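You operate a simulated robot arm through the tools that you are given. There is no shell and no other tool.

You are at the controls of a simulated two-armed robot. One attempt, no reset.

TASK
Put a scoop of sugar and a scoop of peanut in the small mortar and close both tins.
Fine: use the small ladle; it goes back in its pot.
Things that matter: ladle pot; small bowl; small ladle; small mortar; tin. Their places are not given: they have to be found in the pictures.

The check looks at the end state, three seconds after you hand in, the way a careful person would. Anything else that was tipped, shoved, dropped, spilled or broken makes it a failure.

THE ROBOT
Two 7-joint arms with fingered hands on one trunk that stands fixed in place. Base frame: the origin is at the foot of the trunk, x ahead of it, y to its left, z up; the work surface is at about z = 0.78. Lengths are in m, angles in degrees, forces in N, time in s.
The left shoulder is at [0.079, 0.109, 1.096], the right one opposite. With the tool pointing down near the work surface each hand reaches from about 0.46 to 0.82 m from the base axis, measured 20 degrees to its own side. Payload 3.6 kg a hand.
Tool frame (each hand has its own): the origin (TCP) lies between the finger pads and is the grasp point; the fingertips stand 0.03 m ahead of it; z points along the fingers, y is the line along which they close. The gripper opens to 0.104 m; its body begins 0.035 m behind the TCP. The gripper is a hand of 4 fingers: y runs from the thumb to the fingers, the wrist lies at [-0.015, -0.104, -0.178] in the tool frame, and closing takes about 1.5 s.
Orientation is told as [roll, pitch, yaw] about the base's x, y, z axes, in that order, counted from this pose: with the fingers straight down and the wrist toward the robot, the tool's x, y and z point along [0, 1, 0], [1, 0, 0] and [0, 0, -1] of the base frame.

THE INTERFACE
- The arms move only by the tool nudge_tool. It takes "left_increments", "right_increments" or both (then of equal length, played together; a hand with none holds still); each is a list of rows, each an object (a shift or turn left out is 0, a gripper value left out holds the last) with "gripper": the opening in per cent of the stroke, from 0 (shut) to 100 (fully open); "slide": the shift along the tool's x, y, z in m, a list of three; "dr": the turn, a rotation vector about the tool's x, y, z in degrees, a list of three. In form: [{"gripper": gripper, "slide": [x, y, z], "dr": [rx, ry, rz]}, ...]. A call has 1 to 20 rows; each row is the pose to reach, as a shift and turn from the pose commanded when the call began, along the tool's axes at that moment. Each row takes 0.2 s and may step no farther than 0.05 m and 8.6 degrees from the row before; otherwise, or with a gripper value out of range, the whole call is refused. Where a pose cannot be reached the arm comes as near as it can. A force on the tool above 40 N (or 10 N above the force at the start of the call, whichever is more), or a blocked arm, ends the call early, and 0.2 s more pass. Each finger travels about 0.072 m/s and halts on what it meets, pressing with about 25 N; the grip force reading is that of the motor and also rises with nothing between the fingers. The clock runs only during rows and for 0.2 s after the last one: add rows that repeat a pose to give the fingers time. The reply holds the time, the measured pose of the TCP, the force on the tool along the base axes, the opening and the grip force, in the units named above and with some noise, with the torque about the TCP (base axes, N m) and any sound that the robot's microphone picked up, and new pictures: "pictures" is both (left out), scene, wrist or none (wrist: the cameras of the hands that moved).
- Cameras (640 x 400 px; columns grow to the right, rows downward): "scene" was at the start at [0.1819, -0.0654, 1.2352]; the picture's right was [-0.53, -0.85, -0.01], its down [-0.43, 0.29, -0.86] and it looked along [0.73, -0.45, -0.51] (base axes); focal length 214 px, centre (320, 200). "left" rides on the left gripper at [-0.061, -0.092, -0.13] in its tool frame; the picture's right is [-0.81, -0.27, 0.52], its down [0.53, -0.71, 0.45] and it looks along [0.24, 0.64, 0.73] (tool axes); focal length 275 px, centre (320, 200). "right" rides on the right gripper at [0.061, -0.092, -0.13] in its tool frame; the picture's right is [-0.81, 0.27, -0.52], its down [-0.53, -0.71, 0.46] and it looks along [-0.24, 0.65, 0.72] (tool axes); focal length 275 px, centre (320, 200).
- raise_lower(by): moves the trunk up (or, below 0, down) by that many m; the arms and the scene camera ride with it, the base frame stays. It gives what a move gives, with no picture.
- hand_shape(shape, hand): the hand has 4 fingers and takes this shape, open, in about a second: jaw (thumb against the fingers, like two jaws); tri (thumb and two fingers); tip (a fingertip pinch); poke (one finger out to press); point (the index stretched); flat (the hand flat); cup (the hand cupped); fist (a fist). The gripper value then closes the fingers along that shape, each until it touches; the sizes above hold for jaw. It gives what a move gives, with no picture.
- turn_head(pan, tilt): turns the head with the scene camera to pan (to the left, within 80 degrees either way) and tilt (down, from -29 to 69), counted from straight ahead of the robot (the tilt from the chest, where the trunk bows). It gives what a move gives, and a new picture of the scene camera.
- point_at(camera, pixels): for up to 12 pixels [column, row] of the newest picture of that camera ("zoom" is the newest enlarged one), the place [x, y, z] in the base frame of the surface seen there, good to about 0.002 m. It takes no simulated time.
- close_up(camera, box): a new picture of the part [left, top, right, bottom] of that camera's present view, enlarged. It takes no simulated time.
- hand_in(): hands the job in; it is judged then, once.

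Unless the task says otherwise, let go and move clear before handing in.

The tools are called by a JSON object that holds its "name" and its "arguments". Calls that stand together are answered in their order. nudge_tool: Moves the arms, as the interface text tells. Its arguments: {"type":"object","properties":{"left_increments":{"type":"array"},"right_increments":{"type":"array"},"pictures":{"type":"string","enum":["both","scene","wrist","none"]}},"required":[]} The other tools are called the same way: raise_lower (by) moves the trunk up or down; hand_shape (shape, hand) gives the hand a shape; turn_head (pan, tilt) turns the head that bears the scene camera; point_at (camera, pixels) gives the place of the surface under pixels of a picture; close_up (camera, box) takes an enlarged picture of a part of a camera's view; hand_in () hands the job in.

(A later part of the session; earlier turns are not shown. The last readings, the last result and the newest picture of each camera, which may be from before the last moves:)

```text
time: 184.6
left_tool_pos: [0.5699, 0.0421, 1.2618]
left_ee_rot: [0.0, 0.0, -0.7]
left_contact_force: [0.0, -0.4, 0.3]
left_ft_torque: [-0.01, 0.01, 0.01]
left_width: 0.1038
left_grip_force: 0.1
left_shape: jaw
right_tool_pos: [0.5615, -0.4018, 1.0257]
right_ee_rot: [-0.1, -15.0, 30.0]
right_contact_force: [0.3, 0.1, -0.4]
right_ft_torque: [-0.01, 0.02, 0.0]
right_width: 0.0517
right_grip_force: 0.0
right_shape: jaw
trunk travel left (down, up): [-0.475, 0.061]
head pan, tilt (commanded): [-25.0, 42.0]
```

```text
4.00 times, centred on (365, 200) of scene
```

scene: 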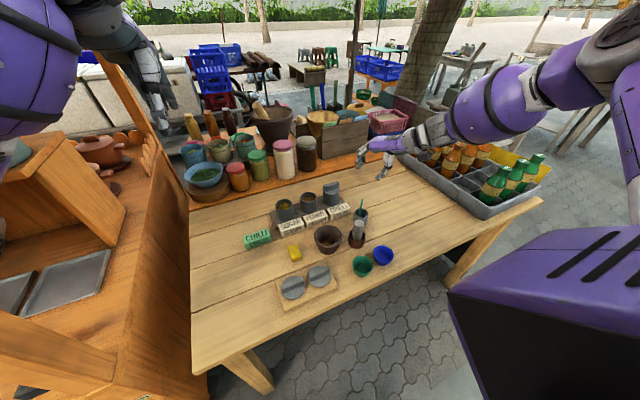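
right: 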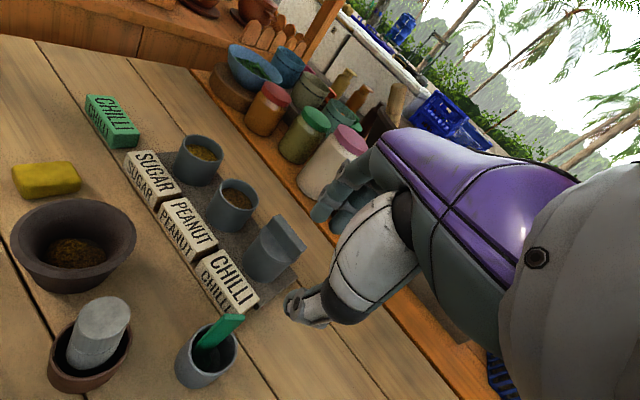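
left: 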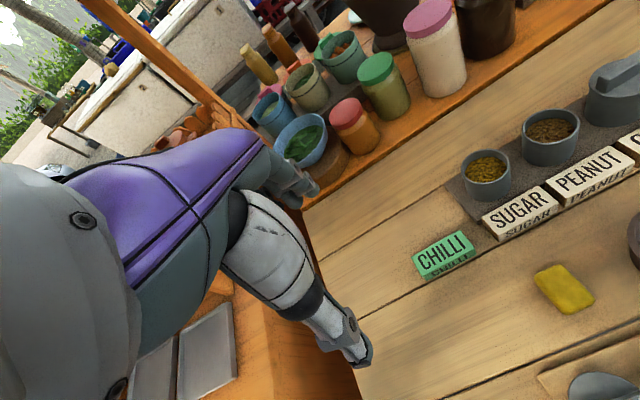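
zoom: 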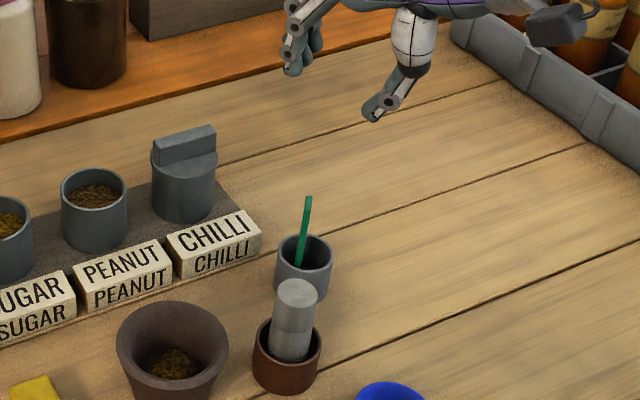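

The ladle is back in its pot, upright. For the lids I'd like a grip across the bars (bars run along y), so I'll test whether the left arm, still in a fresh posture, can reach them and the tins. First I park the right hand at (0.45,-0.42,1.2).

{"name": "nudge_tool", "arguments": {"right_increments": [{"slide": [0, 0.01, -0.035], "dr": [4, 0, 0]}, {"slide": [0, 0.02, -0.07], "dr": [8, 0, 0]}, {"slide": [0.01, 0.01, -0.11], "dr": [12, 0, 0]}, {"slide": [0.02, -0.015, -0.145], "dr": [15, 0, 0]}, {"slide": [0.03, -0.05, -0.165], "dr": [15, 0, 0]}, {"slide": [0.04, -0.065, -0.19], "dr": [15, 0, 0]}, {"slide": [0.04, -0.065, -0.19], "dr": [15, 0, 0]}], "pictures": "none"}}

{"name": "nudge_tool", "arguments": {"left_increments": [{"slide": [-0.01, -0.01, 0.03]}, {"slide": [-0.025, -0.025, 0.06]}, {"slide": [-0.04, -0.045, 0.09]}, {"slide": [-0.06, -0.07, 0.12]}, {"slide": [-0.08, -0.095, 0.15]}, {"slide": [-0.1, -0.12, 0.18]}, {"slide": [-0.115, -0.14, 0.205]}, {"slide": [-0.129, -0.152, 0.215]}, {"slide": [-0.129, -0.152, 0.215]}], "pictures": "both"}}

```text
time: 186.2
left_tool_pos: [0.5698, 0.0413, 1.2614]
left_ee_rot: [0.0, 0.2, -0.7]
left_contact_force: [0.2, -0.2, -0.2]
left_ft_torque: [0.04, -0.01, 0.01]
left_width: 0.1036
left_grip_force: 0.1
left_shape: jaw
right_tool_pos: [0.4415, -0.4237, 1.1927]
right_ee_rot: [0.0, 0.0, 30.1]
right_contact_force: [1.3, -0.5, 0.5]
right_ft_torque: [0.06, -0.01, -0.01]
right_width: 0.0517
right_grip_force: 0.1
right_shape: jaw
trunk travel left (down, up): [-0.475, 0.061]
head pan, tilt (commanded): [-25.0, 42.0]
```

```text
time: 188.2
left_tool_pos: [0.4164, -0.0832, 1.0464]
left_ee_rot: [-0.1, -0.1, -0.7]
left_contact_force: [0.5, -0.2, -0.4]
left_ft_torque: [0.01, 0.01, -0.03]
left_width: 0.1039
left_grip_force: 0.1
left_shape: jaw
right_tool_pos: [0.4418, -0.4222, 1.192]
right_ee_rot: [-0.1, -0.1, 30.1]
right_contact_force: [-0.3, 0.4, -0.5]
right_ft_torque: [0.02, 0.0, 0.01]
right_width: 0.0519
right_grip_force: 0.0
right_shape: jaw
trunk travel left (down, up): [-0.475, 0.061]
head pan, tilt (commanded): [-25.0, 42.0]
```

scene: 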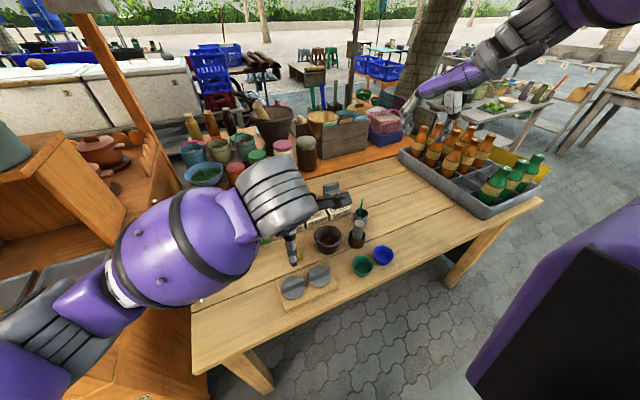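
left: 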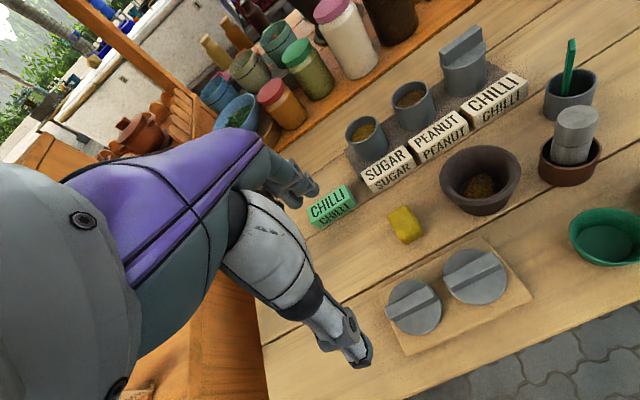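

The left arm reaches above lid 1 at yaw 0 without trouble. I check the clearance of its elbow to the cabinet on the left and then test the reach to the tins.

{"name": "point_at", "arguments": {"camera": "scene", "pixels": [[60, 330], [20, 330], [100, 320], [160, 290], [190, 220], [290, 200], [130, 180], [165, 330], [230, 330], [60, 250], [120, 390], [200, 340]]}}

{"name": "nudge_tool", "arguments": {"left_increments": [{"slide": [-0.01, 0.04, -0.01]}, {"slide": [-0.02, 0.08, -0.01]}, {"slide": [-0.03, 0.12, -0.01]}, {"slide": [-0.04, 0.16, -0.01]}, {"slide": [-0.05, 0.2, -0.01]}, {"slide": [-0.06, 0.24, -0.01]}, {"slide": [-0.072, 0.2786, -0.01]}, {"slide": [-0.072, 0.2786, -0.01]}], "pictures": "both"}}

```text
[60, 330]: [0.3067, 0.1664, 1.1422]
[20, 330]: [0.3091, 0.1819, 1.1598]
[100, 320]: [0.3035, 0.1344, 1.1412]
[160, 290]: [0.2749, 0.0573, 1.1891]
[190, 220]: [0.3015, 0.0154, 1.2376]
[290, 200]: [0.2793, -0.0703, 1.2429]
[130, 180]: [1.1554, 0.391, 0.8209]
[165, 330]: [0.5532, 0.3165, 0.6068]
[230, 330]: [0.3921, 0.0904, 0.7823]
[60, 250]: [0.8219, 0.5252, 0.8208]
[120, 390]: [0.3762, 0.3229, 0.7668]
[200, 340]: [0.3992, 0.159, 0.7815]
```

```text
time: 190.0
left_tool_pos: [0.6631, -0.1397, 1.0607]
left_ee_rot: [0.0, -0.1, -0.7]
left_contact_force: [-0.5, -0.1, -0.2]
left_ft_torque: [0.04, -0.03, -0.02]
left_width: 0.1037
left_grip_force: 0.1
left_shape: jaw
left hand out of reach, approached as far as the arm can: row 7, 8
right_tool_pos: [0.4417, -0.4239, 1.1911]
right_ee_rot: [0.0, -0.1, 30.2]
right_contact_force: [-1.1, 0.1, 0.5]
right_ft_torque: [-0.01, 0.01, -0.01]
right_width: 0.0517
right_grip_force: 0.0
right_shape: jaw
trunk travel left (down, up): [-0.475, 0.061]
head pan, tilt (commanded): [-25.0, 42.0]
```

scene: 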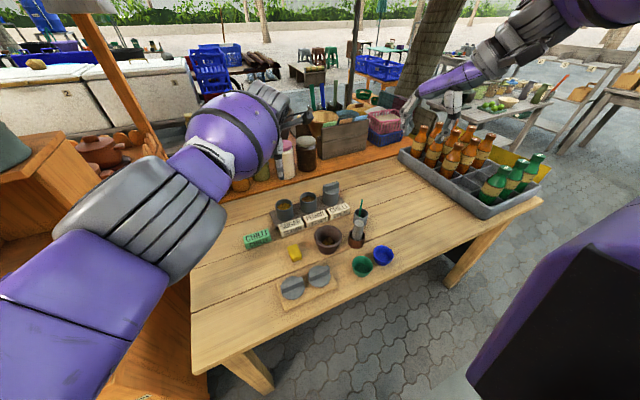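
left: 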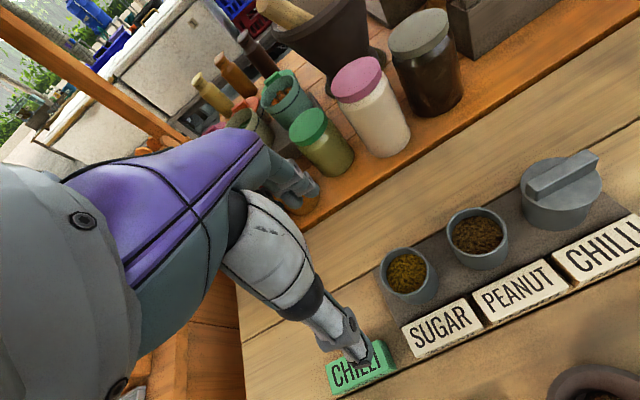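

The left arm gets to (0.663,-0.140) at yaw 0, slightly short. A yaw of -30° aligns the hand with the arm's direction; I test that with the forward reach, somewhat lower.

{"name": "nudge_tool", "arguments": {"left_increments": [{"slide": [0, 0, 0.01], "dr": [0, 0, 8]}, {"slide": [0, 0, 0.02], "dr": [0, 0, 16]}, {"slide": [0, 0, 0.03], "dr": [0, 0, 24]}, {"slide": [0, 0.0, 0.04], "dr": [0, 0, 30]}, {"slide": [-0.008, 0.016, 0.05], "dr": [0, 0, 30]}, {"slide": [-0.0153, 0.032, 0.06], "dr": [0, 0, 30]}, {"slide": [-0.0153, 0.032, 0.06], "dr": [0, 0, 30]}], "pictures": "scene"}}

```text
time: 191.6
left_tool_pos: [0.6645, -0.1438, 1.0144]
left_ee_rot: [0.0, 0.0, -30.8]
left_contact_force: [-0.3, -0.1, -0.4]
left_ft_torque: [-0.01, -0.03, 0.01]
left_width: 0.1038
left_grip_force: 0.1
left_shape: jaw
left hand out of reach, approached as far as the arm can: row 5, 6, 7
right_tool_pos: [0.4409, -0.4218, 1.1928]
right_ee_rot: [0.0, 0.0, 30.1]
right_contact_force: [0.4, -0.9, 0.3]
right_ft_torque: [0.01, -0.02, -0.04]
right_width: 0.052
right_grip_force: 0.1
right_shape: jaw
trunk travel left (down, up): [-0.475, 0.061]
head pan, tilt (commanded): [-25.0, 42.0]
```

scene: 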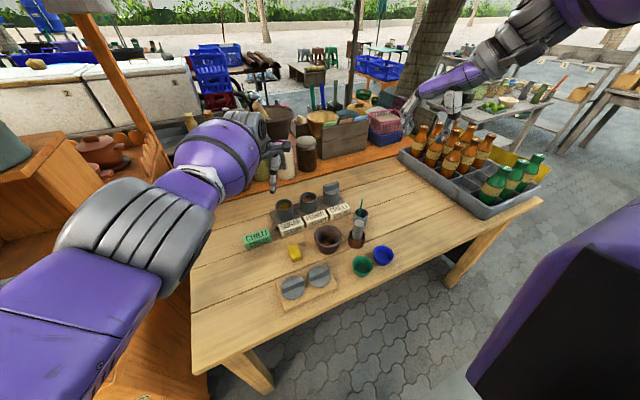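

Only marginally further. Reach may improve lower down (forearm sloping), so I test at z≈0.93 and extend again.

{"name": "nudge_tool", "arguments": {"left_increments": [{"slide": [0, 0, 0.03]}, {"slide": [0, 0, 0.06]}, {"slide": [0, 0, 0.08]}, {"slide": [-0.004, 0.015, 0.08]}, {"slide": [-0.0075, 0.0305, 0.08]}, {"slide": [-0.0075, 0.0305, 0.08]}], "pictures": "scene"}}

```text
time: 193.0
left_tool_pos: [0.6477, -0.1442, 0.9322]
left_ee_rot: [0.0, -0.1, -30.8]
left_contact_force: [0.1, 0.2, 0.2]
left_ft_torque: [-0.01, 0.01, -0.01]
left_width: 0.1038
left_grip_force: 0.0
left_shape: jaw
left hand out of reach, approached as far as the arm can: row 1, 2, 3, 4, 5, 6
right_tool_pos: [0.4422, -0.4237, 1.1921]
right_ee_rot: [-0.1, -0.1, 30.2]
right_contact_force: [-0.8, -0.3, 0.0]
right_ft_torque: [0.03, -0.02, 0.02]
right_width: 0.0517
right_grip_force: 0.0
right_shape: jaw
trunk travel left (down, up): [-0.475, 0.061]
head pan, tilt (commanded): [-25.0, 42.0]
```

scene: 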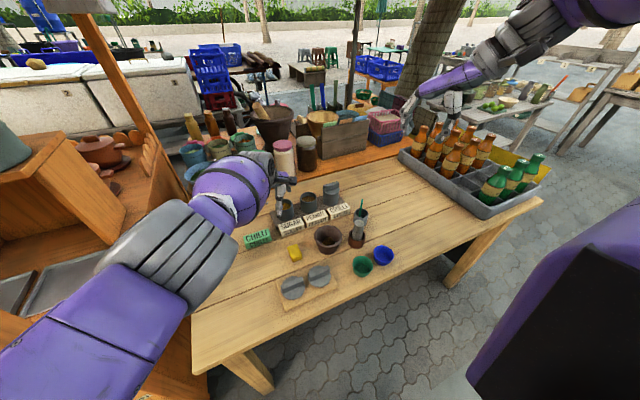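

Both tests show a maximum wrist reach of about 0.54 m, so the left arm can't place level lids on the tins. I send the left arm home and try to recover the better elbow branch for the right arm by un-tilting from the handshake pose in free air.

{"name": "nudge_tool", "arguments": {"left_increments": [{"slide": [0.0, -0.01, -0.04]}, {"slide": [0.0, -0.02, -0.08]}, {"slide": [0.02, -0.04, -0.12], "dr": [0, 0, -6]}, {"slide": [0.05, -0.06, -0.15], "dr": [0, 0, -12]}, {"slide": [0.08, -0.08, -0.18], "dr": [0, 0, -18]}, {"slide": [0.1, -0.1, -0.21], "dr": [0, 0, -24]}, {"slide": [0.11, -0.13, -0.24], "dr": [0, 0, -30]}, {"slide": [0.12, -0.15, -0.27], "dr": [0, 0, -30]}, {"slide": [0.12, -0.165, -0.31], "dr": [0, 0, -30]}, {"slide": [0.12, -0.165, -0.33], "dr": [0, 0, -30]}], "pictures": "none"}}

{"name": "nudge_tool", "arguments": {"right_increments": [{"dr": [0, 0, 8]}, {"dr": [0, 0, 16]}, {"dr": [0, 0, 24]}, {"dr": [0, 0, 30]}, {"dr": [0, 0, 30]}], "pictures": "scene"}}

```text
time: 195.2
left_tool_pos: [0.5669, 0.0439, 1.262]
left_ee_rot: [0.0, 0.0, -0.7]
left_contact_force: [0.2, 0.0, 0.3]
left_ft_torque: [0.0, 0.01, -0.02]
left_width: 0.104
left_grip_force: 0.1
left_shape: jaw
left hand out of reach, approached as far as the arm can: row 1, 2
right_tool_pos: [0.4404, -0.4221, 1.1911]
right_ee_rot: [0.0, -0.2, 30.2]
right_contact_force: [-0.3, -0.4, 0.6]
right_ft_torque: [0.0, -0.02, 0.01]
right_width: 0.0516
right_grip_force: 0.0
right_shape: jaw
trunk travel left (down, up): [-0.475, 0.061]
head pan, tilt (commanded): [-25.0, 42.0]
```

```text
time: 196.4
left_tool_pos: [0.5684, 0.0437, 1.2606]
left_ee_rot: [0.0, 0.1, -0.8]
left_contact_force: [0.0, -0.9, -0.1]
left_ft_torque: [-0.02, -0.01, -0.01]
left_width: 0.1038
left_grip_force: 0.0
left_shape: jaw
right_tool_pos: [0.4425, -0.4224, 1.1924]
right_ee_rot: [-0.1, -0.3, 0.1]
right_contact_force: [-1.1, -0.6, -0.3]
right_ft_torque: [-0.03, 0.01, -0.01]
right_width: 0.0514
right_grip_force: 0.1
right_shape: jaw
trunk travel left (down, up): [-0.475, 0.061]
head pan, tilt (commanded): [-25.0, 42.0]
```

scene: 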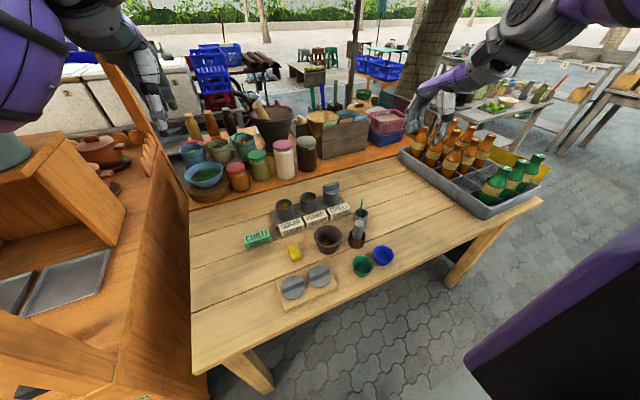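

I check quickly whether the right hand can now move left at yaw 0.

{"name": "nudge_tool", "arguments": {"right_increments": [{"slide": [0.04, 0.0, 0.0]}, {"slide": [0.08, 0.0, 0.0]}, {"slide": [0.12, 0.0, 0.0]}, {"slide": [0.16, 0.0, 0.0]}, {"slide": [0.16, 0.0, 0.0]}], "pictures": "none"}}

```text
time: 197.6
left_tool_pos: [0.5686, 0.0438, 1.2614]
left_ee_rot: [-0.1, 0.0, -0.7]
left_contact_force: [0.8, 0.7, -1.4]
left_ft_torque: [-0.04, 0.03, -0.02]
left_width: 0.1038
left_grip_force: 0.1
left_shape: jaw
right_tool_pos: [0.465, -0.3299, 1.1928]
right_ee_rot: [5.2, -6.0, 5.0]
right_contact_force: [0.6, 0.3, 0.0]
right_ft_torque: [-0.01, -0.02, -0.01]
right_width: 0.0517
right_grip_force: 0.1
right_shape: jaw
right hand out of reach, approached as far as the arm can: row 2, 3, 4, 5
trunk travel left (down, up): [-0.475, 0.061]
head pan, tilt (commanded): [-25.0, 42.0]
```

Still the same branch. I go back to (0.45,-0.42,1.2), roll to 112°, and then into the handshake pose.

{"name": "nudge_tool", "arguments": {"right_increments": [{"slide": [-0.03, -0.005, 0], "dr": [3, -2.6, 2.5]}, {"slide": [-0.06, -0.009, 0], "dr": [6, -5.2, 5]}, {"slide": [-0.09, -0.013, 0], "dr": [6, -5.2, 5]}, {"slide": [-0.09, -0.013, 0], "dr": [6, -5.2, 5]}], "pictures": "none"}}

{"name": "nudge_tool", "arguments": {"right_increments": [{"dr": [0, 8, 0]}, {"dr": [0, 16, 0]}, {"dr": [0, 24, 0]}, {"dr": [0, 32, 0]}, {"dr": [0, 40, 0]}, {"dr": [0, 48, 0]}, {"dr": [0, 56, 0]}, {"dr": [0, 64, 0]}, {"dr": [0, 72, 0]}, {"dr": [0, 80, 0]}, {"dr": [0, 88, 0]}, {"dr": [0, 96, 0]}, {"dr": [0, 104, 0]}, {"dr": [0, 112, 0]}, {"dr": [0, 112, 0]}], "pictures": "none"}}

{"name": "nudge_tool", "arguments": {"right_increments": [{"dr": [-7.4, 0, -3]}, {"dr": [-14.8, 0, -6]}, {"dr": [-22.2, 0, -9]}, {"dr": [-29.7, 0, -12]}, {"dr": [-37.1, 0, -15]}, {"dr": [-44.5, 0, -18]}, {"dr": [-51.9, 0, -21]}, {"dr": [-55.6, 0, -22.5]}, {"dr": [-55.6, 0, -22.5]}], "pictures": "none"}}

```text
time: 198.6
left_tool_pos: [0.5674, 0.0443, 1.2609]
left_ee_rot: [0.0, 0.0, -0.6]
left_contact_force: [-0.4, 0.1, 0.2]
left_ft_torque: [-0.01, 0.02, -0.01]
left_width: 0.1038
left_grip_force: 0.0
left_shape: jaw
right_tool_pos: [0.4393, -0.4472, 1.1842]
right_ee_rot: [-5.1, 5.7, -4.5]
right_contact_force: [0.8, -0.2, 0.8]
right_ft_torque: [-0.04, 0.03, 0.04]
right_width: 0.0518
right_grip_force: 0.0
right_shape: jaw
right hand out of reach, approached as far as the arm can: row 1, 2, 3, 4
trunk travel left (down, up): [-0.475, 0.061]
head pan, tilt (commanded): [-25.0, 42.0]
```

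```text
time: 201.8
left_tool_pos: [0.5672, 0.0447, 1.2611]
left_ee_rot: [0.0, 0.1, -0.7]
left_contact_force: [0.2, 0.2, -0.9]
left_ft_torque: [0.0, 0.01, -0.02]
left_width: 0.1039
left_grip_force: 0.1
left_shape: jaw
right_tool_pos: [0.436, -0.4466, 1.1864]
right_ee_rot: [106.6, 5.6, -5.2]
right_contact_force: [0.3, -0.4, 0.1]
right_ft_torque: [-0.02, 0.01, 0.0]
right_width: 0.0518
right_grip_force: 0.0
right_shape: jaw
trunk travel left (down, up): [-0.475, 0.061]
head pan, tilt (commanded): [-25.0, 42.0]
```

```text
time: 203.8
left_tool_pos: [0.5675, 0.0441, 1.2617]
left_ee_rot: [0.0, 0.1, -0.7]
left_contact_force: [0.8, 0.2, -0.2]
left_ft_torque: [0.0, 0.01, 0.03]
left_width: 0.1037
left_grip_force: 0.1
left_shape: jaw
right_tool_pos: [0.4356, -0.4468, 1.1861]
right_ee_rot: [104.4, -1.8, -64.7]
right_contact_force: [-0.6, 0.0, -0.9]
right_ft_torque: [0.04, 0.0, -0.01]
right_width: 0.052
right_grip_force: 0.0
right_shape: jaw
trunk travel left (down, up): [-0.475, 0.061]
head pan, tilt (commanded): [-25.0, 42.0]
```

Now tilt back to level from here (yaw about -65°), in free air, and see what the posture does.

{"name": "nudge_tool", "arguments": {"right_increments": [{"dr": [0, -8, 0]}, {"dr": [0, -16, 0]}, {"dr": [0, -24, 0]}, {"dr": [0, -32, 0]}, {"dr": [0, -40, 0]}, {"dr": [0, -48, 0]}, {"dr": [0, -56, 0]}, {"dr": [0, -64, 0]}, {"dr": [0, -72, 0]}, {"dr": [0, -80, 0]}, {"dr": [0, -88, 0]}, {"dr": [0, -96, 0]}, {"dr": [0, -104, 0]}, {"dr": [0, -104, 0]}], "pictures": "scene"}}

```text
time: 206.8
left_tool_pos: [0.5635, 0.0522, 1.2642]
left_ee_rot: [-0.4, -0.3, -0.7]
left_contact_force: [-1.4, 0.2, 0.2]
left_ft_torque: [-0.06, -0.04, -0.02]
left_width: 0.1038
left_grip_force: 0.1
left_shape: jaw
right_tool_pos: [0.4331, -0.4382, 1.1796]
right_ee_rot: [0.6, -0.2, -65.5]
right_contact_force: [2.5, -2.1, 4.2]
right_ft_torque: [0.05, 0.16, 0.02]
right_width: 0.0522
right_grip_force: 0.2
right_shape: jaw
right hand out of reach, approached as far as the arm can: row 7, 8, 9, 10, 11, 12, 13
trunk travel left (down, up): [-0.475, 0.061]
head pan, tilt (commanded): [-25.0, 42.0]
```

scene: 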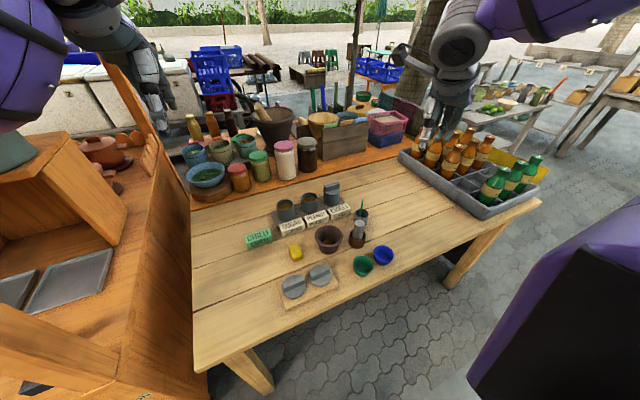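

It settled level at yaw -65°, which the old branch could not do. Now yaw back to 0 and test moving left.

{"name": "nudge_tool", "arguments": {"right_increments": [{"dr": [0, 0, -8]}, {"dr": [0, 0, -16]}, {"dr": [0, 0, -24]}, {"dr": [0, 0, -32]}, {"dr": [0, 0, -40]}, {"dr": [0, 0, -48]}, {"dr": [0, 0, -56]}, {"dr": [0, 0, -65.5]}, {"dr": [0, 0, -65.5]}], "pictures": "none"}}

{"name": "nudge_tool", "arguments": {"right_increments": [{"slide": [0.04, 0.0, 0.0]}, {"slide": [0.08, 0.0, 0.0]}, {"slide": [0.12, 0.0, 0.0]}, {"slide": [0.16, 0.0, 0.0]}, {"slide": [0.18, 0.0, 0.0]}], "pictures": "scene"}}

```text
refused: row 8 steps farther than a row can; nothing moved
```

```text
time: 208.0
left_tool_pos: [0.5688, 0.0437, 1.2612]
left_ee_rot: [0.0, 0.1, -0.7]
left_contact_force: [0.4, 0.5, 0.8]
left_ft_torque: [0.01, -0.02, 0.02]
left_width: 0.1039
left_grip_force: 0.0
left_shape: jaw
right_tool_pos: [0.5985, -0.3695, 1.1841]
right_ee_rot: [0.4, -1.9, -64.8]
right_contact_force: [0.0, 0.7, -0.2]
right_ft_torque: [-0.01, 0.01, -0.01]
right_width: 0.0522
right_grip_force: 0.1
right_shape: jaw
trunk travel left (down, up): [-0.475, 0.061]
head pan, tilt (commanded): [-25.0, 42.0]
```

scene: 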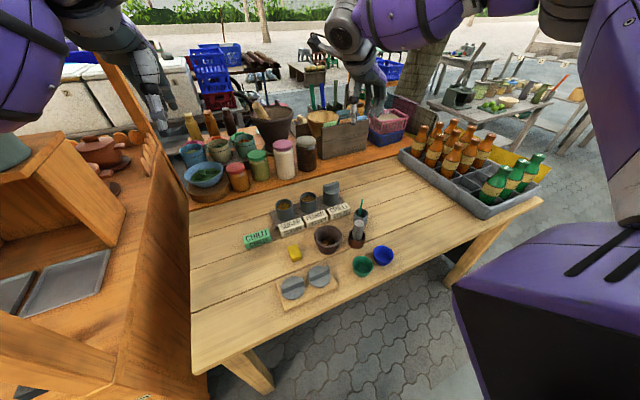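

The first call was refused, so the hand just slid to (0.599,-0.370,1.184) without trouble. Now yaw to 0 in proper steps.

{"name": "nudge_tool", "arguments": {"right_increments": [{"dr": [0, 0, -8]}, {"dr": [0, 0, -16]}, {"dr": [0, 0, -24]}, {"dr": [0, 0, -32]}, {"dr": [0, 0, -40]}, {"dr": [0, 0, -48]}, {"dr": [0, 0, -56]}, {"dr": [0, 0, -64.8]}, {"dr": [0, 0, -64.8]}], "pictures": "none"}}

{"name": "nudge_tool", "arguments": {"right_increments": [{"slide": [0.04, -0.02, 0.0]}, {"slide": [0.08, -0.04, 0.0]}, {"slide": [0.12, -0.07, 0.0]}, {"slide": [0.15, -0.1, 0.0]}, {"slide": [0.18, -0.13, 0.0]}, {"slide": [0.2, -0.16, 0.02]}, {"slide": [0.205, -0.182, 0.04]}, {"slide": [0.205, -0.182, 0.06]}, {"slide": [0.205, -0.182, 0.06]}], "pictures": "scene"}}

```text
refused: row 8 steps farther than a row can; nothing moved
```

```text
time: 210.0
left_tool_pos: [0.5684, 0.0435, 1.2604]
left_ee_rot: [0.0, 0.1, -0.7]
left_contact_force: [0.2, 0.2, 0.6]
left_ft_torque: [0.0, 0.02, -0.01]
left_width: 0.1039
left_grip_force: 0.1
left_shape: jaw
right_tool_pos: [0.6039, -0.2519, 1.1542]
right_ee_rot: [0.4, -2.0, -64.8]
right_contact_force: [0.1, 0.5, 0.6]
right_ft_torque: [-0.03, -0.02, 0.01]
right_width: 0.0519
right_grip_force: 0.1
right_shape: jaw
right hand out of reach, approached as far as the arm can: row 2, 3, 4, 5, 6, 7, 8, 9
trunk travel left (down, up): [-0.475, 0.061]
head pan, tilt (commanded): [-25.0, 42.0]
```

scene: 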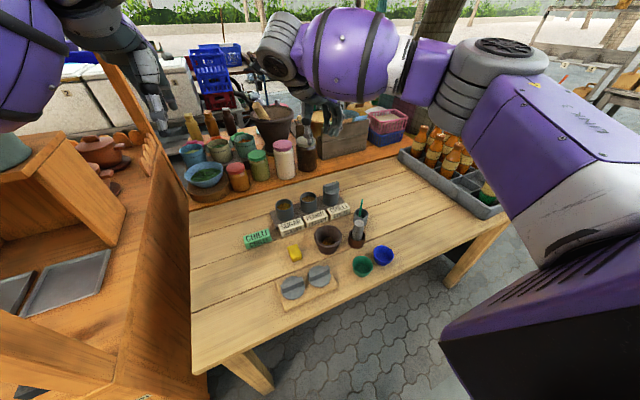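

A step of 8.8° was over the limit again; I'll be careful and not chain. Yaw to 0 now in 8° steps.

{"name": "nudge_tool", "arguments": {"right_increments": [{"dr": [0, 0, -8]}, {"dr": [0, 0, -16]}, {"dr": [0, 0, -24]}, {"dr": [0, 0, -32]}, {"dr": [0, 0, -40]}, {"dr": [0, 0, -48]}, {"dr": [0, 0, -56]}, {"dr": [0, 0, -64]}, {"dr": [0, 0, -64.8]}, {"dr": [0, 0, -64.8]}], "pictures": "scene"}}

```text
time: 212.2
left_tool_pos: [0.5689, 0.0457, 1.2609]
left_ee_rot: [0.1, 0.0, -0.8]
left_contact_force: [-0.1, 0.0, 0.2]
left_ft_torque: [-0.02, 0.01, 0.0]
left_width: 0.1039
left_grip_force: 0.1
left_shape: jaw
right_tool_pos: [0.602, -0.2465, 1.1588]
right_ee_rot: [-1.6, -1.2, 0.2]
right_contact_force: [0.9, -0.2, 0.3]
right_ft_torque: [0.02, -0.01, -0.03]
right_width: 0.0519
right_grip_force: 0.1
right_shape: jaw
trunk travel left (down, up): [-0.475, 0.061]
head pan, tilt (commanded): [-25.0, 42.0]
```

scene: 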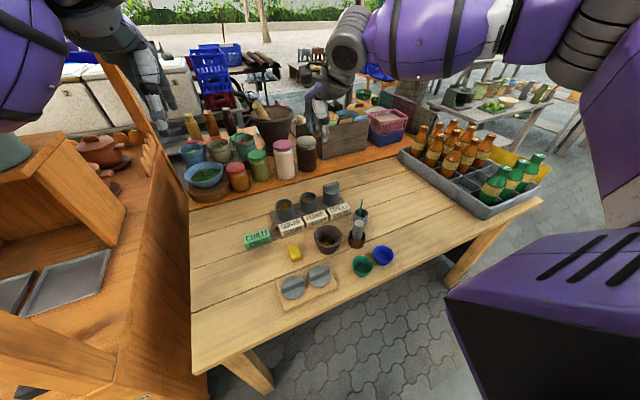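

The right arm is back in the good branch (level, yaw 0 at (0.602,-0.247,1.159)). I now approach lid 2 (centre about (0.416,-0.1645)), first to (0.47,-0.1645,1.0).

{"name": "nudge_tool", "arguments": {"right_increments": [{"slide": [0.014, -0.022, 0.02], "dr": [1.2, 1.6, 0.2]}, {"slide": [0.028, -0.044, 0.045], "dr": [1.2, 1.6, 0.2]}, {"slide": [0.042, -0.066, 0.07], "dr": [1.2, 1.6, 0.2]}, {"slide": [0.056, -0.088, 0.095], "dr": [1.2, 1.6, 0.2]}, {"slide": [0.07, -0.11, 0.125], "dr": [1.2, 1.6, 0.2]}, {"slide": [0.082, -0.132, 0.159], "dr": [1.2, 1.6, 0.2]}, {"slide": [0.082, -0.132, 0.159], "dr": [1.2, 1.6, 0.2]}], "pictures": "both"}}

```text
time: 213.8
left_tool_pos: [0.5683, 0.044, 1.2619]
left_ee_rot: [0.1, 0.1, -0.7]
left_contact_force: [0.5, 0.5, 0.4]
left_ft_torque: [0.02, -0.01, 0.03]
left_width: 0.1036
left_grip_force: 0.2
left_shape: jaw
right_tool_pos: [0.4721, -0.1675, 0.9974]
right_ee_rot: [0.0, -0.1, -0.1]
right_contact_force: [0.2, 0.3, -0.9]
right_ft_torque: [0.02, -0.03, 0.04]
right_width: 0.0519
right_grip_force: 0.2
right_shape: jaw
trunk travel left (down, up): [-0.475, 0.061]
head pan, tilt (commanded): [-25.0, 42.0]
```

scene: 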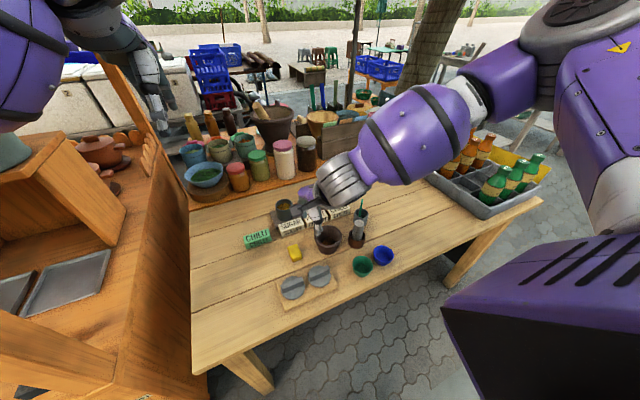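
right: 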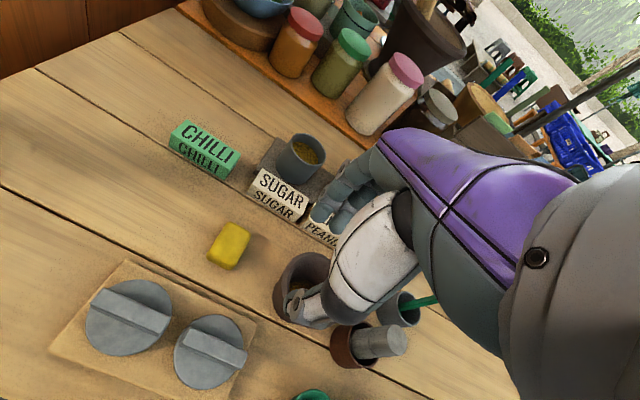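

Good pose. I measure both lids from the wrist camera.

{"name": "close_up", "arguments": {"camera": "right", "box": [60, 260, 270, 400]}}

{"name": "point_at", "arguments": {"camera": "zoom", "pixels": [[320, 200], [100, 120]]}}

{"name": "close_up", "arguments": {"camera": "scene", "box": [265, 255, 345, 315]}}

```text
2.86 times, centred on (165, 330) of right
```

zoom: 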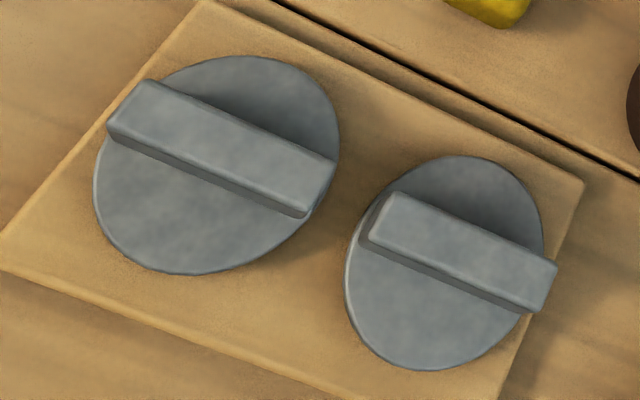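

```text
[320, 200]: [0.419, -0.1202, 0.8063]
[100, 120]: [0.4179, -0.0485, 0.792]
```

```text
6.67 times, centred on (305, 285) of scene
```

zoom: 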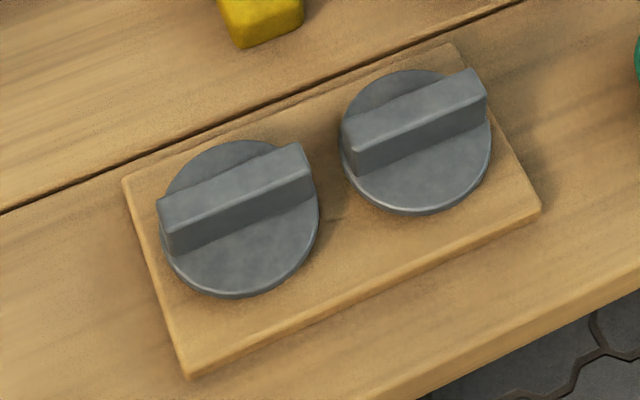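

{"name": "point_at", "arguments": {"camera": "zoom", "pixels": [[350, 130], [475, 78], [482, 98], [355, 155], [415, 97], [415, 125], [418, 75], [418, 210], [346, 175], [488, 150], [415, 175], [410, 110]]}}

{"name": "point_at", "arguments": {"camera": "zoom", "pixels": [[165, 210], [298, 150], [308, 170], [172, 240], [235, 180], [235, 205], [235, 145], [240, 293], [165, 250], [315, 230], [240, 255], [232, 192]]}}

{"name": "close_up", "arguments": {"camera": "right", "box": [60, 260, 270, 400]}}

{"name": "point_at", "arguments": {"camera": "zoom", "pixels": [[390, 200], [552, 268], [375, 235], [535, 305], [460, 158], [360, 310], [530, 190], [430, 368], [463, 250], [348, 265], [470, 345], [540, 230]]}}

```text
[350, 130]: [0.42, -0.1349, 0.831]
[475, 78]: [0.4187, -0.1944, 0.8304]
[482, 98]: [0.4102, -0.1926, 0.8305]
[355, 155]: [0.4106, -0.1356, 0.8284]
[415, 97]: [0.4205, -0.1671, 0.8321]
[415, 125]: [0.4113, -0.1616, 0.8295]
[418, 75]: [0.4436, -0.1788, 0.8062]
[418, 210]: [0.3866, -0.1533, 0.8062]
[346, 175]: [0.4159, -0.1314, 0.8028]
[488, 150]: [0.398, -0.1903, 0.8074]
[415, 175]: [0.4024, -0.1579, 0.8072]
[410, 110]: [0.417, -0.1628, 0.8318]
```

```text
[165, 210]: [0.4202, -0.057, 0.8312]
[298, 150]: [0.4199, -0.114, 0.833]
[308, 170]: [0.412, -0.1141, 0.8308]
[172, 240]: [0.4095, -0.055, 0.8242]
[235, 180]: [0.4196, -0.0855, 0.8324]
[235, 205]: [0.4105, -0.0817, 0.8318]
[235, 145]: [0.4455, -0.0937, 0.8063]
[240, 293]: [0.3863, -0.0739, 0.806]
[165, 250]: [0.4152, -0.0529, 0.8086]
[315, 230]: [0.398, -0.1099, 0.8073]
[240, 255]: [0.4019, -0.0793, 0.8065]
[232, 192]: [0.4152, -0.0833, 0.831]
```

```text
2.86 times, centred on (165, 330) of right
```

zoom: 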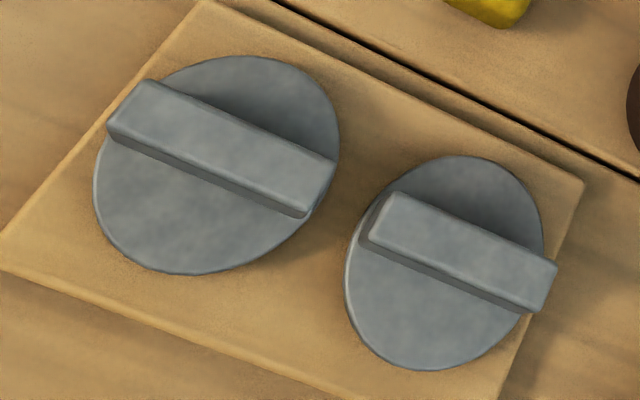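

```text
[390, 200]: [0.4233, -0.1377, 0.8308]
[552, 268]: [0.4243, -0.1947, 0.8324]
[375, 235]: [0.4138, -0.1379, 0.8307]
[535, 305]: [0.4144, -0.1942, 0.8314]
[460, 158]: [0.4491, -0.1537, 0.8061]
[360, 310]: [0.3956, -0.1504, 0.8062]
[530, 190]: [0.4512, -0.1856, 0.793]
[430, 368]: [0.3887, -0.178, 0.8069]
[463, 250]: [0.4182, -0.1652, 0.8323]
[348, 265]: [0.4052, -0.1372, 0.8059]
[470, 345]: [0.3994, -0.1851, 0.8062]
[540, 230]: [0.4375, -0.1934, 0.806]
```

Lid 2's bar is centred at (0.4175,-0.165), top z 0.8315, disc top 0.806, radius 33 mm. I move above it to z 0.93.

{"name": "nudge_tool", "arguments": {"right_increments": [{"slide": [0.001, -0.02, 0.025]}, {"slide": [0.002, -0.04, 0.05]}, {"slide": [0.0025, -0.0546, 0.067]}, {"slide": [0.0025, -0.0546, 0.067]}], "pictures": "both"}}

{"name": "close_up", "arguments": {"camera": "right", "box": [200, 180, 400, 340]}}

{"name": "close_up", "arguments": {"camera": "scene", "box": [250, 210, 350, 310]}}

```text
time: 214.8
left_tool_pos: [0.5686, 0.0447, 1.2611]
left_ee_rot: [0.0, 0.0, -0.7]
left_contact_force: [0.5, 1.0, 0.2]
left_ft_torque: [-0.02, -0.02, -0.01]
left_width: 0.104
left_grip_force: 0.0
left_shape: jaw
right_tool_pos: [0.4167, -0.1651, 0.9284]
right_ee_rot: [0.0, 0.0, -0.3]
right_contact_force: [0.4, -0.1, -0.2]
right_ft_torque: [0.0, 0.02, -0.04]
right_width: 0.0519
right_grip_force: 0.0
right_shape: jaw
trunk travel left (down, up): [-0.475, 0.061]
head pan, tilt (commanded): [-25.0, 42.0]
```

scene: 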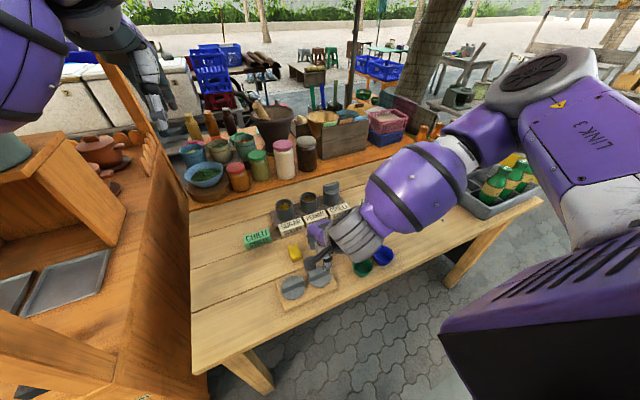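
right: 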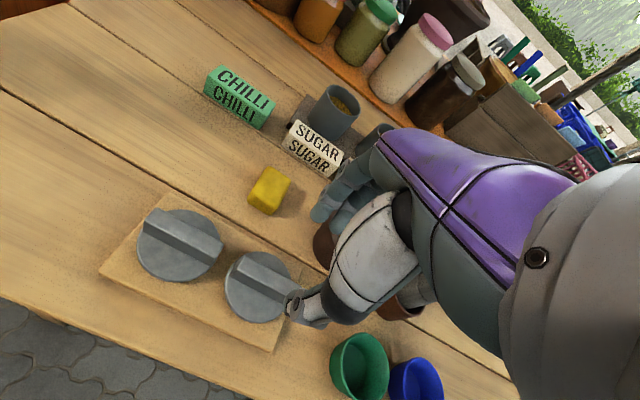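

```text
2.50 times, centred on (300, 260) of right
```

zoom: 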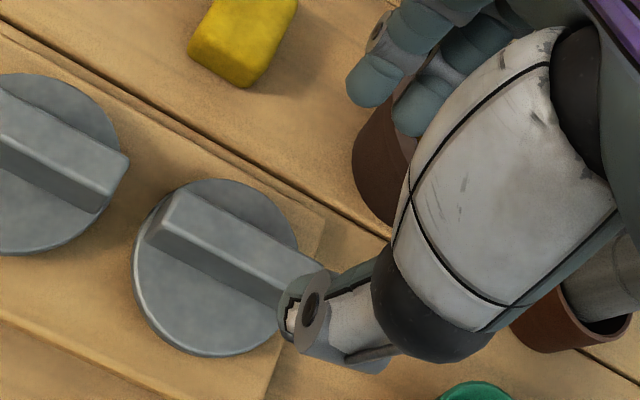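

```text
4.00 times, centred on (300, 260) of scene
```

zoom: 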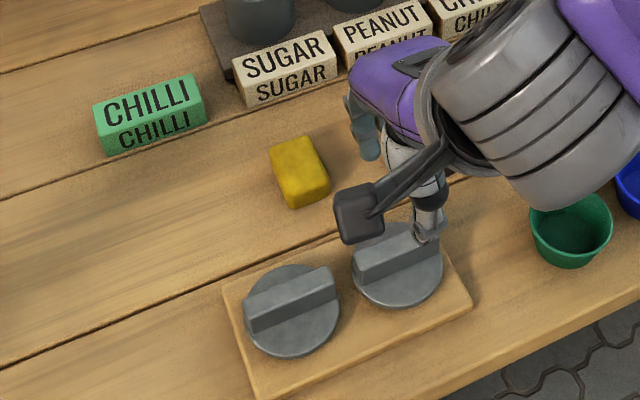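

Reach is fine here. I descend to z≈0.845 so that the finger tips stay just above the disc.

{"name": "nudge_tool", "arguments": {"right_increments": [{"slide": [0, 0.001, 0.025]}, {"slide": [0, 0.001, 0.05]}, {"slide": [0, 0.001, 0.07]}, {"slide": [0, 0.001, 0.0834]}, {"slide": [0, 0.001, 0.0834]}], "pictures": "both"}}

{"name": "close_up", "arguments": {"camera": "right", "box": [200, 180, 400, 340]}}

{"name": "close_up", "arguments": {"camera": "scene", "box": [260, 220, 350, 310]}}

```text
time: 216.0
left_tool_pos: [0.5679, 0.0437, 1.2605]
left_ee_rot: [0.1, 0.1, -0.7]
left_contact_force: [0.7, 0.1, 0.2]
left_ft_torque: [0.02, -0.02, 0.0]
left_width: 0.1041
left_grip_force: 0.2
left_shape: jaw
right_tool_pos: [0.4186, -0.1648, 0.8451]
right_ee_rot: [0.0, 0.0, -0.1]
right_contact_force: [-0.5, -1.1, -0.7]
right_ft_torque: [0.0, 0.0, -0.01]
right_width: 0.0521
right_grip_force: 0.0
right_shape: jaw
trunk travel left (down, up): [-0.475, 0.061]
head pan, tilt (commanded): [-25.0, 42.0]
```

scene: 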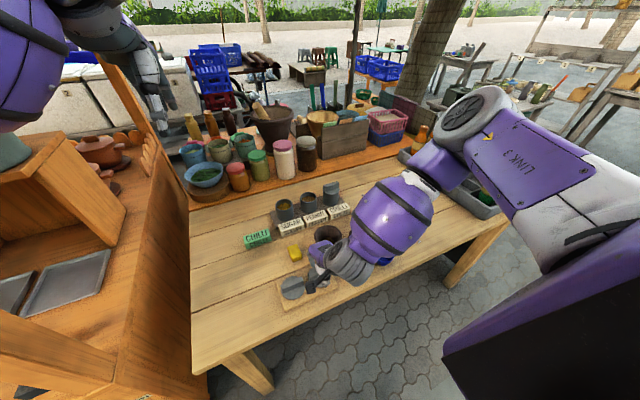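
right: 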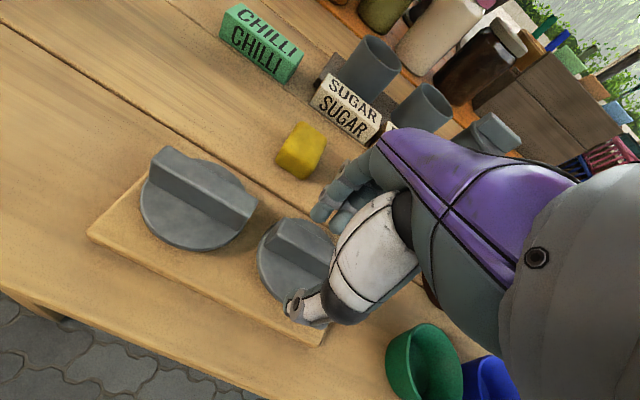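

```text
2.50 times, centred on (300, 260) of right
```

zoom: 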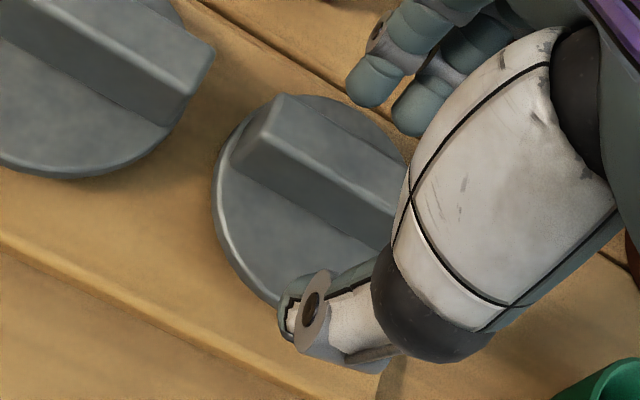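

```text
4.44 times, centred on (305, 265) of scene
```

zoom: 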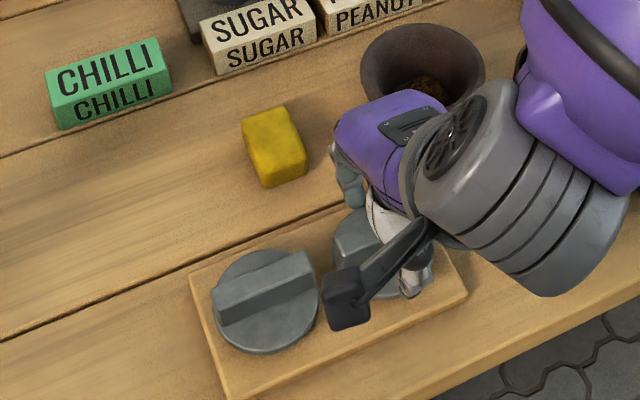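

The bar is between thumb and fingers. I close the hand.

{"name": "nudge_tool", "arguments": {"right_increments": [{"gripper": 40}, {"gripper": 30}, {"gripper": 20}, {"gripper": 10}, {"gripper": 0}, {"gripper": 0}, {"gripper": 0}], "pictures": "both"}}

{"name": "close_up", "arguments": {"camera": "right", "box": [200, 180, 400, 340]}}

{"name": "close_up", "arguments": {"camera": "scene", "box": [260, 220, 350, 310]}}

```text
time: 217.6
left_tool_pos: [0.5682, 0.0424, 1.2595]
left_ee_rot: [0.0, 0.1, -0.7]
left_contact_force: [0.5, 0.2, 0.1]
left_ft_torque: [0.02, 0.0, 0.01]
left_width: 0.104
left_grip_force: 0.1
left_shape: jaw
right_tool_pos: [0.4196, -0.1656, 0.844]
right_ee_rot: [0.0, 0.0, -0.2]
right_contact_force: [0.0, -0.2, 0.1]
right_ft_torque: [-0.01, 0.01, -0.02]
right_width: 0.0102
right_grip_force: 25.7
right_shape: jaw
trunk travel left (down, up): [-0.475, 0.061]
head pan, tilt (commanded): [-25.0, 42.0]
```

scene: 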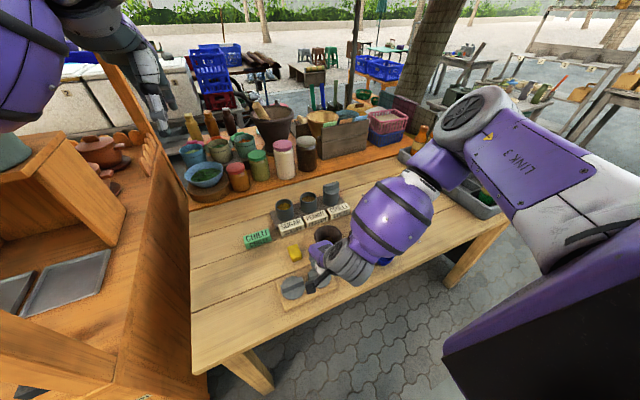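
right: 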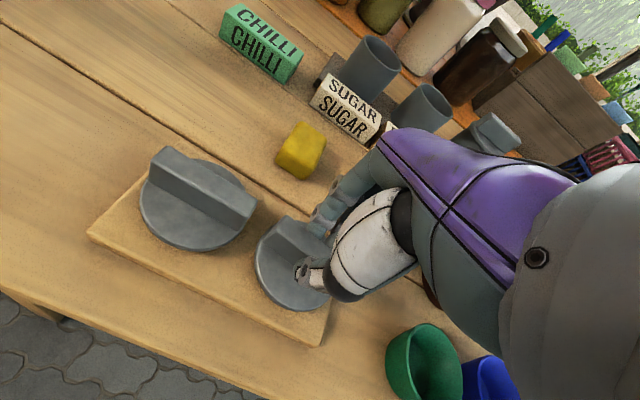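

```text
2.50 times, centred on (300, 260) of right
```

zoom: 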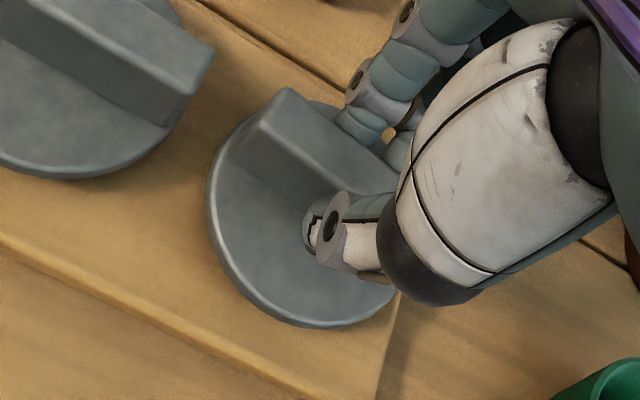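

```text
4.44 times, centred on (305, 265) of scene
```

zoom: 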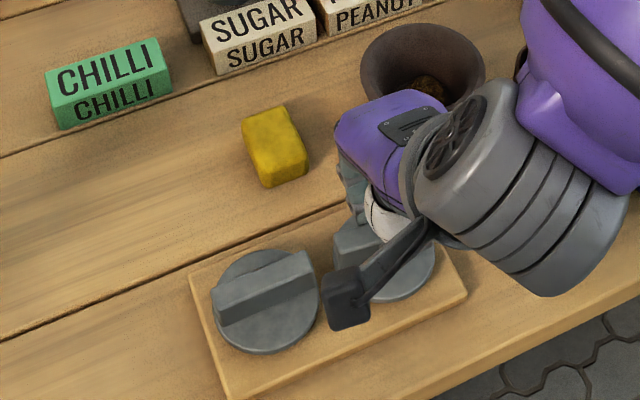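

The bar is held (width 10 mm, 25 N). I lift 5 cm and look.

{"name": "nudge_tool", "arguments": {"right_increments": [{"slide": [0, 0, -0.01], "gripper": 0}, {"slide": [0, 0, -0.025]}, {"slide": [0, 0, -0.045]}, {"slide": [0, 0, -0.065]}, {"slide": [0, 0, -0.065]}], "pictures": "both"}}

{"name": "close_up", "arguments": {"camera": "right", "box": [200, 180, 400, 340]}}

{"name": "close_up", "arguments": {"camera": "scene", "box": [260, 220, 350, 310]}}

```text
time: 218.8
left_tool_pos: [0.5673, 0.0436, 1.2601]
left_ee_rot: [0.0, 0.1, -0.6]
left_contact_force: [-0.4, -0.4, -0.6]
left_ft_torque: [-0.01, 0.0, -0.02]
left_width: 0.1038
left_grip_force: 0.0
left_shape: jaw
right_tool_pos: [0.418, -0.1659, 0.9114]
right_ee_rot: [0.0, -0.1, -0.2]
right_contact_force: [-0.5, -0.1, 0.1]
right_ft_torque: [-0.04, 0.01, -0.02]
right_width: 0.0102
right_grip_force: 25.7
right_shape: jaw
trunk travel left (down, up): [-0.475, 0.061]
head pan, tilt (commanded): [-25.0, 42.0]
```

scene: 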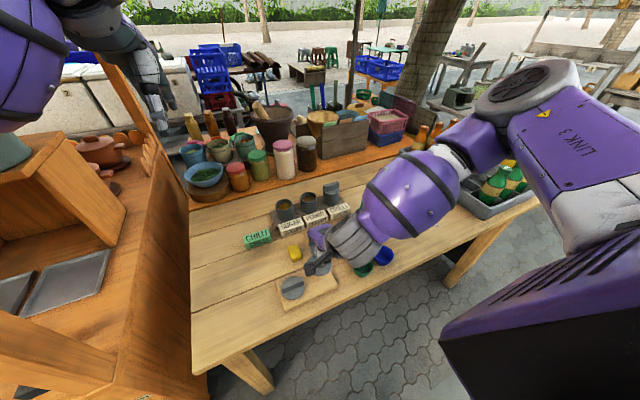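
right: 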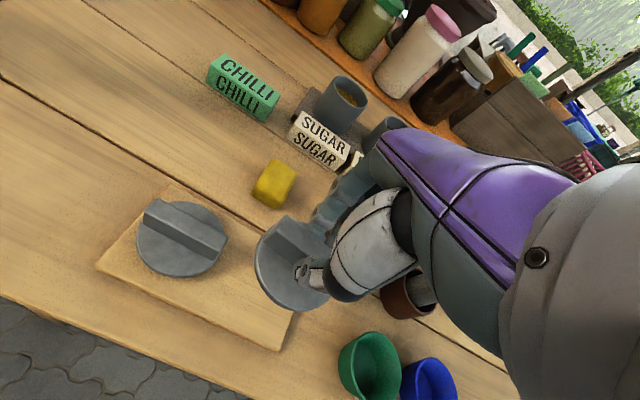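

```text
2.50 times, centred on (300, 260) of right
```

zoom: 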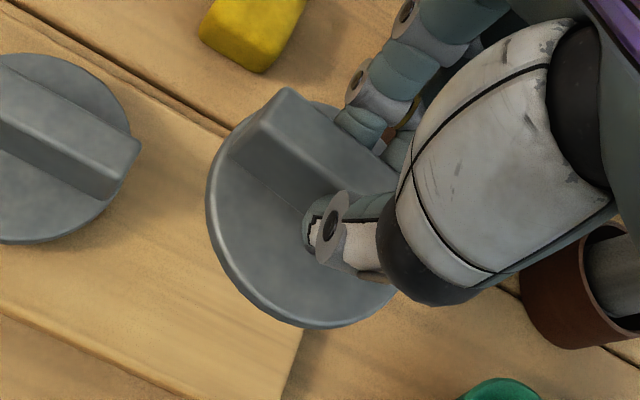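

```text
4.44 times, centred on (305, 265) of scene
```

zoom: 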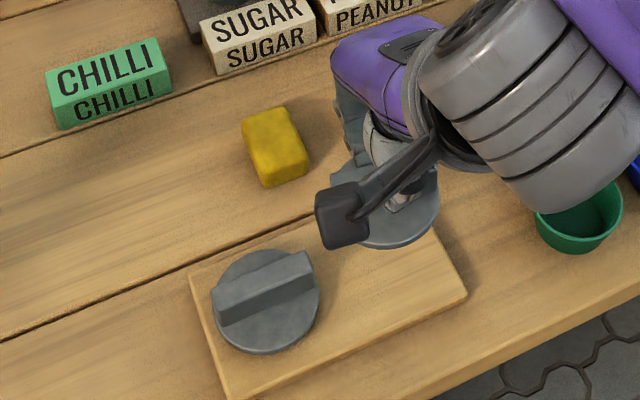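

The lid came up with the hand. I check that it's level and where its centre is relative to the TCP.

{"name": "point_at", "arguments": {"camera": "right", "pixels": [[267, 255], [273, 240], [285, 290], [300, 300], [320, 297], [283, 265], [290, 228], [300, 232], [312, 245], [265, 270], [278, 295], [287, 222]]}}

```text
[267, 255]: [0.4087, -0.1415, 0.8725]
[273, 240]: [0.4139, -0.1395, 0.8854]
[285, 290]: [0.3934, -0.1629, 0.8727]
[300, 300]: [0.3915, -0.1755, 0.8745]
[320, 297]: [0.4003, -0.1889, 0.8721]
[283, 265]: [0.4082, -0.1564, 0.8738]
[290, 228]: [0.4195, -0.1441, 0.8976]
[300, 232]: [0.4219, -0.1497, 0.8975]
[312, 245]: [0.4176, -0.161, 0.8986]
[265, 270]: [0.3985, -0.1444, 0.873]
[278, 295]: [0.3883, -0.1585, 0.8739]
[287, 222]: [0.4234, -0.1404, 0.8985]
```

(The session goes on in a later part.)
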